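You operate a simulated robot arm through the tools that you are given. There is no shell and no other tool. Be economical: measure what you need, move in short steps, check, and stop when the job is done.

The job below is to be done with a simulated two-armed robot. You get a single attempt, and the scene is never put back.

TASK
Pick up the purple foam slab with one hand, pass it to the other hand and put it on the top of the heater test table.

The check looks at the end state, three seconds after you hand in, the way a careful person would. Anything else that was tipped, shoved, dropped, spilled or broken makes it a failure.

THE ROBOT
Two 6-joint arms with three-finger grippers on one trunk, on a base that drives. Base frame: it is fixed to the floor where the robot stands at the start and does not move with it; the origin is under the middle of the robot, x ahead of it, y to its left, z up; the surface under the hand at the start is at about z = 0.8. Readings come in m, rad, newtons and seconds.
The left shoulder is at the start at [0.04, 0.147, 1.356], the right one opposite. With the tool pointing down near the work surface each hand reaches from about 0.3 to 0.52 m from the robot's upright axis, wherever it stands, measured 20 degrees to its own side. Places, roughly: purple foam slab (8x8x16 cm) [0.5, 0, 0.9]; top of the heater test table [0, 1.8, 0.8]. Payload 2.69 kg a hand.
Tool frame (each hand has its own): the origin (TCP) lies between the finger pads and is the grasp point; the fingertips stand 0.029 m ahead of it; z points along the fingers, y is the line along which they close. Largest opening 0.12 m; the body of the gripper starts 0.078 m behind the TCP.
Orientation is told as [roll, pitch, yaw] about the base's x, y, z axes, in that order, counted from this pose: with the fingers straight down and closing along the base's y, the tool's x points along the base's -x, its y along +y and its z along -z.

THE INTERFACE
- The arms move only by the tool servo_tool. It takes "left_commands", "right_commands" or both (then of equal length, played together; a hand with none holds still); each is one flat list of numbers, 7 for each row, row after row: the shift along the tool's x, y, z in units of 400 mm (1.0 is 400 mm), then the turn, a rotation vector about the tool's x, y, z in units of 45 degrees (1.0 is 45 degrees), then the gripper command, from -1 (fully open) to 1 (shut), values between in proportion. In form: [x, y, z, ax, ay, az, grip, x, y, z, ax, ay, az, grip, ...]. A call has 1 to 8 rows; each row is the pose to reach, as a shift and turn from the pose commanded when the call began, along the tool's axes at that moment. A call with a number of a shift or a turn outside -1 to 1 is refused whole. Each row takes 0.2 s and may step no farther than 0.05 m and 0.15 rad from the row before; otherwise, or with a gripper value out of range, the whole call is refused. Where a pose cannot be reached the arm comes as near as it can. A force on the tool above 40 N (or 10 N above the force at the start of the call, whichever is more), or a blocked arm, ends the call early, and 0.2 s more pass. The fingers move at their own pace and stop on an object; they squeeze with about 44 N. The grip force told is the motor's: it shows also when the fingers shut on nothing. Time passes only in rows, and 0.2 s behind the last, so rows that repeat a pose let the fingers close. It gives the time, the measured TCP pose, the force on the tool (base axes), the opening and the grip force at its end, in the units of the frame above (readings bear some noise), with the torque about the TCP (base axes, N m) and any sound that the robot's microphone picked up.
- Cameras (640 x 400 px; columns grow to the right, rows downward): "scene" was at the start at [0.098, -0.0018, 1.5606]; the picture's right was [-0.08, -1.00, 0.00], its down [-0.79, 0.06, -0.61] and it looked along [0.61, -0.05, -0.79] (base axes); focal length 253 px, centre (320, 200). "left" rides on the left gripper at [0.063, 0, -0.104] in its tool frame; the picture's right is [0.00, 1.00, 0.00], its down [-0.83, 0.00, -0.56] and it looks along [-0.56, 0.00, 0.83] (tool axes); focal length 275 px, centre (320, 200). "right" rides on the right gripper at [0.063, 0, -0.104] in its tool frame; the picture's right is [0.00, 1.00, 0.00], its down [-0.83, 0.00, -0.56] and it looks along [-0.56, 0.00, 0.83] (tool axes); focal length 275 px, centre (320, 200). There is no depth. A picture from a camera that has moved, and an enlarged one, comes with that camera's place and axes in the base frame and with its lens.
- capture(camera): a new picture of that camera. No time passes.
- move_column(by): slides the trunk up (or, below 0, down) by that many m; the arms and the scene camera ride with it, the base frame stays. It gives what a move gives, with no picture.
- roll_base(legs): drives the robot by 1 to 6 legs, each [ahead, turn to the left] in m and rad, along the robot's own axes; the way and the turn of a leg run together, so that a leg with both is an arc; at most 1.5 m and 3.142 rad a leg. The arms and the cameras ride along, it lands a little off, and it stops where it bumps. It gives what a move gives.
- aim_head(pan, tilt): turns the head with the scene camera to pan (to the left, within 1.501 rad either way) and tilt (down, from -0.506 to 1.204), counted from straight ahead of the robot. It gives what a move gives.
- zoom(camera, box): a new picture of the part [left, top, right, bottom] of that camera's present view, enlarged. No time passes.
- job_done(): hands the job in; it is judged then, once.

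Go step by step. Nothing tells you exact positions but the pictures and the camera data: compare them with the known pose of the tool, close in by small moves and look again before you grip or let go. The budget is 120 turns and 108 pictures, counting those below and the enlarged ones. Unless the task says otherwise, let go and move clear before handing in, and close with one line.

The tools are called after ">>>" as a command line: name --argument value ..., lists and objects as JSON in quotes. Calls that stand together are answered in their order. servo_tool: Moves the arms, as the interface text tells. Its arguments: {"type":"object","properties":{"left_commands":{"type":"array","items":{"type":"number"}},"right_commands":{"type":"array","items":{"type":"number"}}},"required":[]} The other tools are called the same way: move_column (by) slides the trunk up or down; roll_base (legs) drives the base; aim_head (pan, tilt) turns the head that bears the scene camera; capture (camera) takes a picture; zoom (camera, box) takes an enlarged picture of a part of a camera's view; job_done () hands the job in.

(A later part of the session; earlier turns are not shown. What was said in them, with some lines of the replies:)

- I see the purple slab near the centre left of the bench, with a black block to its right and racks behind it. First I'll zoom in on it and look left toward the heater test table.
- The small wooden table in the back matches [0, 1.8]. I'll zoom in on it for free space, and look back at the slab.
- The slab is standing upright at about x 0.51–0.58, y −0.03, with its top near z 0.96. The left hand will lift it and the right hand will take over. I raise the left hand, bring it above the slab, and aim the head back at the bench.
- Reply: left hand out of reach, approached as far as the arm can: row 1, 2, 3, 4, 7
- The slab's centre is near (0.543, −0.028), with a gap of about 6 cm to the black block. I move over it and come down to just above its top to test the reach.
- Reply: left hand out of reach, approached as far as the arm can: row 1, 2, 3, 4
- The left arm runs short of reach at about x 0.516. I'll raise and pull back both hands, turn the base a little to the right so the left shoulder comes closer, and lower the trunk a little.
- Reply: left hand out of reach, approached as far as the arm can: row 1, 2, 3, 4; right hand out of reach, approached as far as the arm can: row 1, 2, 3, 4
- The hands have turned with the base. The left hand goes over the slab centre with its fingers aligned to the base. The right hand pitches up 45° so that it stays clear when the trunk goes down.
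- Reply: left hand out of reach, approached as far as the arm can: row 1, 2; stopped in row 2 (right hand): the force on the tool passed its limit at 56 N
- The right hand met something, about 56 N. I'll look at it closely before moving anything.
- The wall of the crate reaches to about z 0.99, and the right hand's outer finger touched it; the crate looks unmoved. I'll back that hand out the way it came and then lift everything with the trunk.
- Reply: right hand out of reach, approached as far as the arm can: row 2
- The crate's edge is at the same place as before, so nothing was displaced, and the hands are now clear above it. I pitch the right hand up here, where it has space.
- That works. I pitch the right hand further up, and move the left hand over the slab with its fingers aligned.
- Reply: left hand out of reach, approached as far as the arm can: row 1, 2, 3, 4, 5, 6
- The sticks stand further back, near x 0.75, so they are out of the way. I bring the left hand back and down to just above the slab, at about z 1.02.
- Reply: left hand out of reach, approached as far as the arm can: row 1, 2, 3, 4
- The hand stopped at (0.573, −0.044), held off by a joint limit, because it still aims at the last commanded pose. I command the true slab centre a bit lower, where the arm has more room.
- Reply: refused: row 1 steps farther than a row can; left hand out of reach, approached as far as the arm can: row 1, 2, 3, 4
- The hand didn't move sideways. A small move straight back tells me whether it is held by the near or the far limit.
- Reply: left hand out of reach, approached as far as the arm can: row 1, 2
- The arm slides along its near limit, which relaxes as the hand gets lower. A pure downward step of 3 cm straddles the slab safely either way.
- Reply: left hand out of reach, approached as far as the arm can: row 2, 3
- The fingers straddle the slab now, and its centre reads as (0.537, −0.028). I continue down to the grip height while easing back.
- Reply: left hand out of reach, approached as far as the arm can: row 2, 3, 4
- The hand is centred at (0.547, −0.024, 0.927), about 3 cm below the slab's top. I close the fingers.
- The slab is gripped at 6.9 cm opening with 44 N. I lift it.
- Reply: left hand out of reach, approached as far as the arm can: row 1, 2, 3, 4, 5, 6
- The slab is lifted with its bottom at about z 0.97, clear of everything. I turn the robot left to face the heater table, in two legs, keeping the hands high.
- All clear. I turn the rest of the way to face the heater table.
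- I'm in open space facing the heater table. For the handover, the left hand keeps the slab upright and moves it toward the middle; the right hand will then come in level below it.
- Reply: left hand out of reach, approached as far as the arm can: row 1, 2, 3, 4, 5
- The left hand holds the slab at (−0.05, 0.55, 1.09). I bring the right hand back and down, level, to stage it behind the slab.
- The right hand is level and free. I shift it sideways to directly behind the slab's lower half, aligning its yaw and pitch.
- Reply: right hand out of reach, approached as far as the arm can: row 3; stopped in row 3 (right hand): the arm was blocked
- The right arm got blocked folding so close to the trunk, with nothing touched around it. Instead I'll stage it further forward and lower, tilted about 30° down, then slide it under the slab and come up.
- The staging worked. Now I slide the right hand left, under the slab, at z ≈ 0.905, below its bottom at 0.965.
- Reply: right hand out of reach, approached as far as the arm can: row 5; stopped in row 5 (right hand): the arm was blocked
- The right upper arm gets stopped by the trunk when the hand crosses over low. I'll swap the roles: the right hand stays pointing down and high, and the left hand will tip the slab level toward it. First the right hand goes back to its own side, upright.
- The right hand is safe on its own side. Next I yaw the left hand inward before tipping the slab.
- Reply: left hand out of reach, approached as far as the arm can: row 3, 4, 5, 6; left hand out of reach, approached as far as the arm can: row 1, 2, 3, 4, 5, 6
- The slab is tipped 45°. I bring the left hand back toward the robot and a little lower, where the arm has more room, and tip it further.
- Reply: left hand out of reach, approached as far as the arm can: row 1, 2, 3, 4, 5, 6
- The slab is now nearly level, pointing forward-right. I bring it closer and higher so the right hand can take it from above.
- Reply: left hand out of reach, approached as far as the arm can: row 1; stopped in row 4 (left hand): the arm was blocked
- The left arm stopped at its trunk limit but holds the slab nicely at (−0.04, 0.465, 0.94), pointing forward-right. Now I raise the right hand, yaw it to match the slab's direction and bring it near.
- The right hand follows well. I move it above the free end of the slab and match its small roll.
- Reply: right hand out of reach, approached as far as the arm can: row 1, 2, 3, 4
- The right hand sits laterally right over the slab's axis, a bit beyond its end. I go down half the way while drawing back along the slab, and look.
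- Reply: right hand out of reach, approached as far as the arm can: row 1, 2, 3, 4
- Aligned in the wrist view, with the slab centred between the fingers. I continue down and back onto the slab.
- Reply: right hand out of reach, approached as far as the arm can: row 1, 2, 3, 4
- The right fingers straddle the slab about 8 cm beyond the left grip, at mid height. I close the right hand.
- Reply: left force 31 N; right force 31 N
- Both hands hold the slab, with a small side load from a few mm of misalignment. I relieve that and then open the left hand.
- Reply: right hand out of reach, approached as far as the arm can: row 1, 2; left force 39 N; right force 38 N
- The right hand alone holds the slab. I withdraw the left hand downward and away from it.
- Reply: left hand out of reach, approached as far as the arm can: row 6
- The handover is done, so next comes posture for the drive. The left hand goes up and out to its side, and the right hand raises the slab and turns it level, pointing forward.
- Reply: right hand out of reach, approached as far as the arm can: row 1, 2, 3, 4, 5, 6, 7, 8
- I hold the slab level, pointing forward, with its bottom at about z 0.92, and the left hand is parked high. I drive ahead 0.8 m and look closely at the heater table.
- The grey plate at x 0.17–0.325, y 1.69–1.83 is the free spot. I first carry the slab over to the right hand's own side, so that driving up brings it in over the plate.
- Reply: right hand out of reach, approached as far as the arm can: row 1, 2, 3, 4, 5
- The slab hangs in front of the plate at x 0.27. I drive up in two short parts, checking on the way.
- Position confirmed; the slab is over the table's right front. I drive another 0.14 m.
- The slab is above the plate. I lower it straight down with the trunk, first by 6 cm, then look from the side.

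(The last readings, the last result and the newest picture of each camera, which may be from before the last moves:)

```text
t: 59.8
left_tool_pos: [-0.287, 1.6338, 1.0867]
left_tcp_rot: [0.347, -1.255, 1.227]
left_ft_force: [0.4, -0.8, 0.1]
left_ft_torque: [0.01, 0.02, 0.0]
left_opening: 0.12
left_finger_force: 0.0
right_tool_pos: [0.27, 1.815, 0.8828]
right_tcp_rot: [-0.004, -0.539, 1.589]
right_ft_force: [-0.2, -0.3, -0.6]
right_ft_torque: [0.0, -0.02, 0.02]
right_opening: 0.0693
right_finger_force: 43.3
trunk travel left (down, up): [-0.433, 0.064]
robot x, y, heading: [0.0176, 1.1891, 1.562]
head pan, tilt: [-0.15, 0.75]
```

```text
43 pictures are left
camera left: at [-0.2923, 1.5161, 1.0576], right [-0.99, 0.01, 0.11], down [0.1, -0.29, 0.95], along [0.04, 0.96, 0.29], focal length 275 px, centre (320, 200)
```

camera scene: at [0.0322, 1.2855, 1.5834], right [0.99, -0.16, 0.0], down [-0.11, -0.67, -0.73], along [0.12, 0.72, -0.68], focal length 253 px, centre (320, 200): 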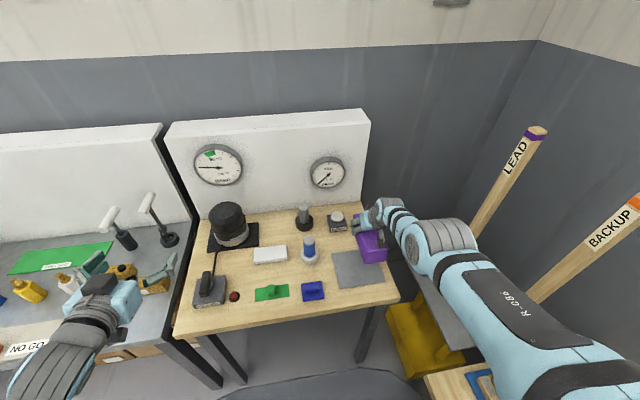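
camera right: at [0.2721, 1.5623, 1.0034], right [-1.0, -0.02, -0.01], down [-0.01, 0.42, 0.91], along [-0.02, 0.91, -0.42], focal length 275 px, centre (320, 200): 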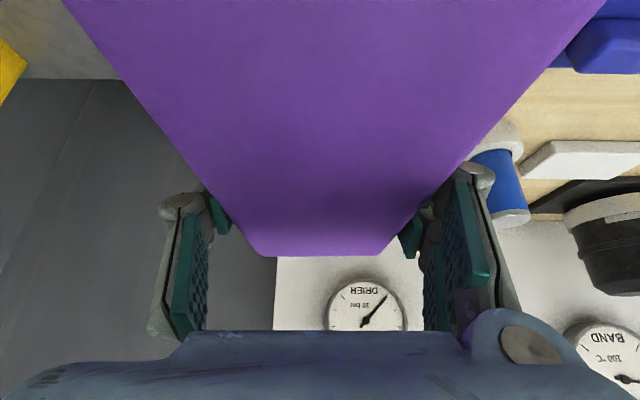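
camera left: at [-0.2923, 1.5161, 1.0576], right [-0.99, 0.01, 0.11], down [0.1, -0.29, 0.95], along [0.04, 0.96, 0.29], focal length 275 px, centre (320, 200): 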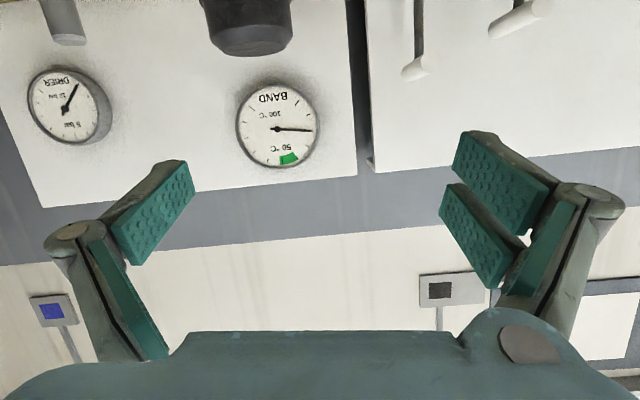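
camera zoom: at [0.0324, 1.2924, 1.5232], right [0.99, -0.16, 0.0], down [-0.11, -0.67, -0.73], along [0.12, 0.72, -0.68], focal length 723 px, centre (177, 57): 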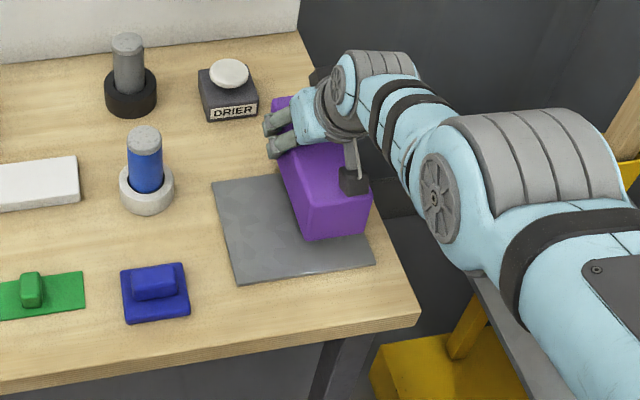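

The slab sits over the plate, clear of the DRIER box, its bottom some 4 cm above the table. I lower it further in small steps and watch the force.

>>> move_column --by -0.022

>>> zoom --camera "scene" --box '[290, 180, 450, 320]'

```text
t: 60.5
left_tool_pos: [-0.2866, 1.6331, 1.0638]
left_tcp_rot: [0.351, -1.257, 1.229]
left_ft_force: [-0.7, 0.5, -0.4]
left_ft_torque: [0.01, 0.03, -0.01]
left_opening: 0.1199
left_finger_force: 0.0
right_tool_pos: [0.2709, 1.8139, 0.86]
right_tcp_rot: [-0.005, -0.541, 1.591]
right_ft_force: [0.2, 0.0, 0.1]
right_ft_torque: [-0.01, 0.01, 0.02]
right_opening: 0.0692
right_finger_force: 44.3
trunk travel left (down, up): [-0.411, 0.086]
robot x, y, heading: [0.0149, 1.1866, 1.559]
head pan, tilt: [-0.15, 0.75]
```

```text
2.86 times, centred on (370, 250) of scene
camera zoom: at [0.0323, 1.292, 1.501], right [0.99, -0.16, 0.0], down [-0.11, -0.67, -0.73], along [0.12, 0.72, -0.68], focal length 723 px, centre (177, 57)
```

zoom: 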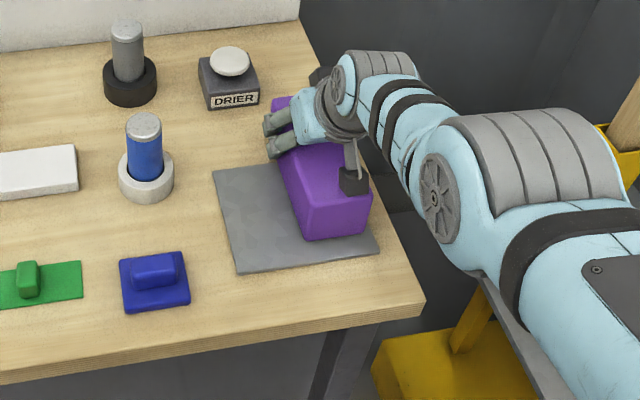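

>>> move_column --by -0.008

>>> move_column --by -0.004

```text
t: 61.1
left_tool_pos: [-0.2867, 1.631, 1.0561]
left_tcp_rot: [0.349, -1.258, 1.225]
left_ft_force: [-0.1, 0.3, 0.0]
left_ft_torque: [-0.01, 0.01, -0.01]
left_opening: 0.12
left_finger_force: 0.0
right_tool_pos: [0.2707, 1.8131, 0.8543]
right_tcp_rot: [-0.003, -0.543, 1.589]
right_ft_force: [-0.6, -3.2, 6.5]
right_ft_torque: [-0.1, 0.29, 0.09]
right_opening: 0.0689
right_finger_force: 43.5
trunk travel left (down, up): [-0.403, 0.094]
robot x, y, heading: [0.0167, 1.1867, 1.558]
head pan, tilt: [-0.15, 0.75]
```

```text
t: 61.6
left_tool_pos: [-0.2881, 1.6298, 1.0546]
left_tcp_rot: [0.348, -1.26, 1.225]
left_ft_force: [0.5, -0.5, -0.2]
left_ft_torque: [0.0, -0.01, -0.02]
left_opening: 0.1202
left_finger_force: 0.0
right_tool_pos: [0.2697, 1.813, 0.8533]
right_tcp_rot: [-0.003, -0.551, 1.591]
right_ft_force: [2.2, 1.0, 24.5]
right_ft_torque: [-0.17, 0.76, 0.09]
right_opening: 0.0692
right_finger_force: 43.8
trunk travel left (down, up): [-0.399, 0.098]
robot x, y, heading: [0.018, 1.1835, 1.561]
head pan, tilt: [-0.15, 0.75]
```

The slab is down on the plate with about 24 N of upward force. I check that it sits flat and then open the right hand slowly.

>>> zoom --camera "scene" --box '[310, 200, 410, 300]'

>>> servo_tool --right_commands '[0, 0, 0, 0, 0, 0, 0.4, 0, 0, 0, 0, 0, 0, 0, 0, 0, 0, 0, 0, 0, -0.5, 0, 0, 0, 0, 0, 0, -0.9, 0, 0, 0, 0, 0, 0, -0.9]'

>>> zoom --camera "scene" --box '[310, 200, 410, 300]'

>>> capture --camera "right"

```text
4.00 times, centred on (360, 250) of scene
camera zoom: at [0.0309, 1.2866, 1.4895], right [0.99, -0.16, 0.0], down [-0.11, -0.67, -0.73], along [0.12, 0.72, -0.68], focal length 1012 px, centre (160, 0)
```

zoom: 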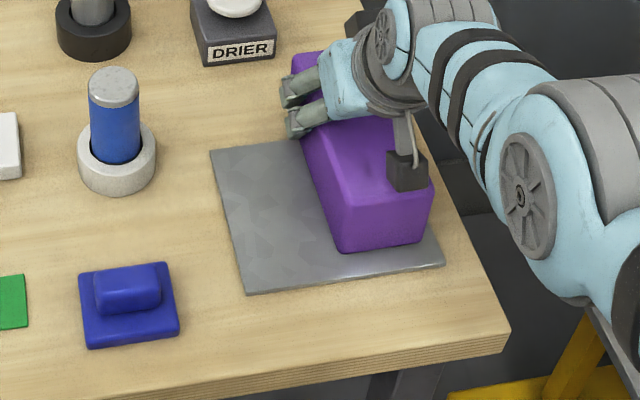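

```text
t: 62.8
left_tool_pos: [-0.2867, 1.634, 1.0533]
left_tcp_rot: [0.347, -1.256, 1.226]
left_ft_force: [0.7, 0.2, -0.3]
left_ft_torque: [0.0, 0.0, -0.01]
left_opening: 0.1202
left_finger_force: 0.2
right_tool_pos: [0.2712, 1.8135, 0.8482]
right_tcp_rot: [-0.003, -0.539, 1.591]
right_ft_force: [0.2, 0.4, 0.8]
right_ft_torque: [-0.03, 0.04, 0.01]
right_opening: 0.114
right_finger_force: 0.0
trunk travel left (down, up): [-0.399, 0.098]
robot x, y, heading: [0.0163, 1.1872, 1.561]
head pan, tilt: [-0.15, 0.75]
```

```text
4.00 times, centred on (360, 250) of scene
camera zoom: at [0.0323, 1.2917, 1.489], right [0.99, -0.16, 0.0], down [-0.11, -0.67, -0.73], along [0.12, 0.72, -0.68], focal length 1012 px, centre (160, 0)
```

zoom: 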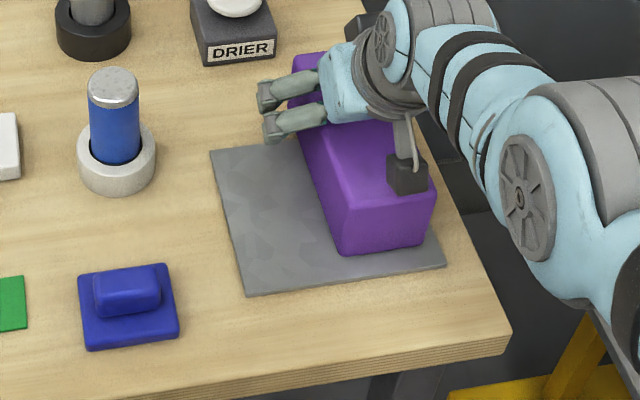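

```text
39 pictures are left
camera right: at [0.2729, 1.7067, 0.9072], right [-1.0, -0.02, 0.0], down [-0.01, 0.43, 0.9], along [-0.02, 0.9, -0.43], focal length 275 px, centre (320, 200)
```

right: 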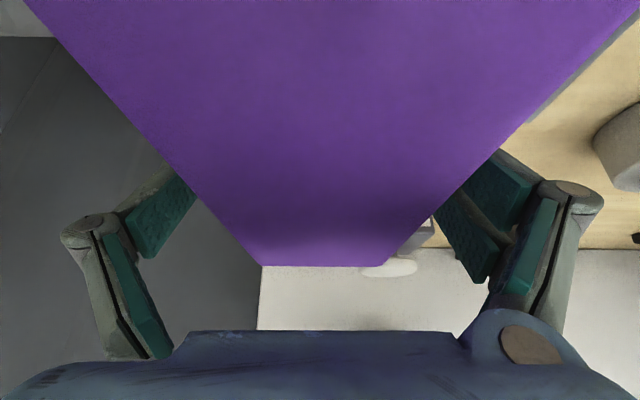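

The slab rests flat, and the fingers are open and clear on both sides. I raise the trunk straight up to clear the hand.

>>> move_column --by 0.095

>>> roll_base --legs '[[-0.3, 0.0]]'

>>> capture --camera "scene"

>>> zoom --camera "scene" --box '[170, 130, 400, 280]'

```text
t: 64.1
left_tool_pos: [-0.2863, 1.6346, 1.1472]
left_tcp_rot: [0.35, -1.257, 1.227]
left_ft_force: [0.2, -0.2, 0.3]
left_ft_torque: [0.01, 0.0, 0.01]
left_opening: 0.1204
left_finger_force: 0.1
right_tool_pos: [0.2704, 1.8137, 0.9449]
right_tcp_rot: [-0.004, -0.542, 1.589]
right_ft_force: [-0.2, -0.3, 0.3]
right_ft_torque: [-0.05, -0.03, -0.02]
right_opening: 0.1144
right_finger_force: 0.1
trunk travel left (down, up): [-0.494, 0.003]
robot x, y, heading: [0.0151, 1.1823, 1.563]
head pan, tilt: [-0.15, 0.75]
```

```text
t: 66.2
left_tool_pos: [-0.2902, 1.3285, 1.1459]
left_tcp_rot: [0.346, -1.253, 1.225]
left_ft_force: [-0.8, 1.2, 0.2]
left_ft_torque: [-0.04, 0.03, 0.02]
left_opening: 0.12
left_finger_force: 0.1
right_tool_pos: [0.2685, 1.5087, 0.9428]
right_tcp_rot: [-0.003, -0.539, 1.586]
right_ft_force: [0.1, -0.2, 0.3]
right_ft_torque: [-0.04, 0.0, -0.01]
right_opening: 0.114
right_finger_force: 0.0
trunk travel left (down, up): [-0.494, 0.003]
robot x, y, heading: [0.0122, 0.877, 1.555]
head pan, tilt: [-0.15, 0.75]
```

```text
38 pictures are left
camera scene: at [0.0288, 0.988, 1.5836], right [0.99, -0.16, 0.0], down [-0.11, -0.67, -0.73], along [0.12, 0.72, -0.68], focal length 253 px, centre (320, 200)
```

scene: 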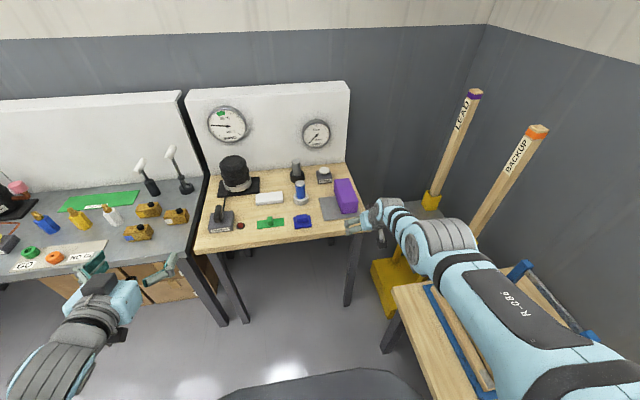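

```text
2.67 times, centred on (285, 205) of scene
camera zoom: at [0.0288, 0.988, 1.5836], right [0.99, -0.16, 0.0], down [-0.11, -0.67, -0.73], along [0.12, 0.72, -0.68], focal length 674 px, centre (413, 187)
```

zoom: 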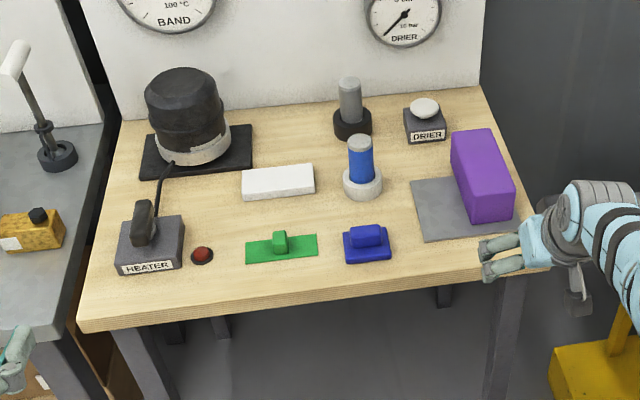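

The slab lies flat on the heater test table, nothing else there has moved, and both hands are clear.

>>> job_done

```text
The job is handed in.
```

The purple foam slab was picked up with the left hand, passed in mid-air to the right hand, and laid flat on the grey plate on top of the heater test table. Early on, the right hand bumped the wooden crate on the first bench with about 56 N; pictures taken right after showed no visible shift, and nothing on the heater table moved.
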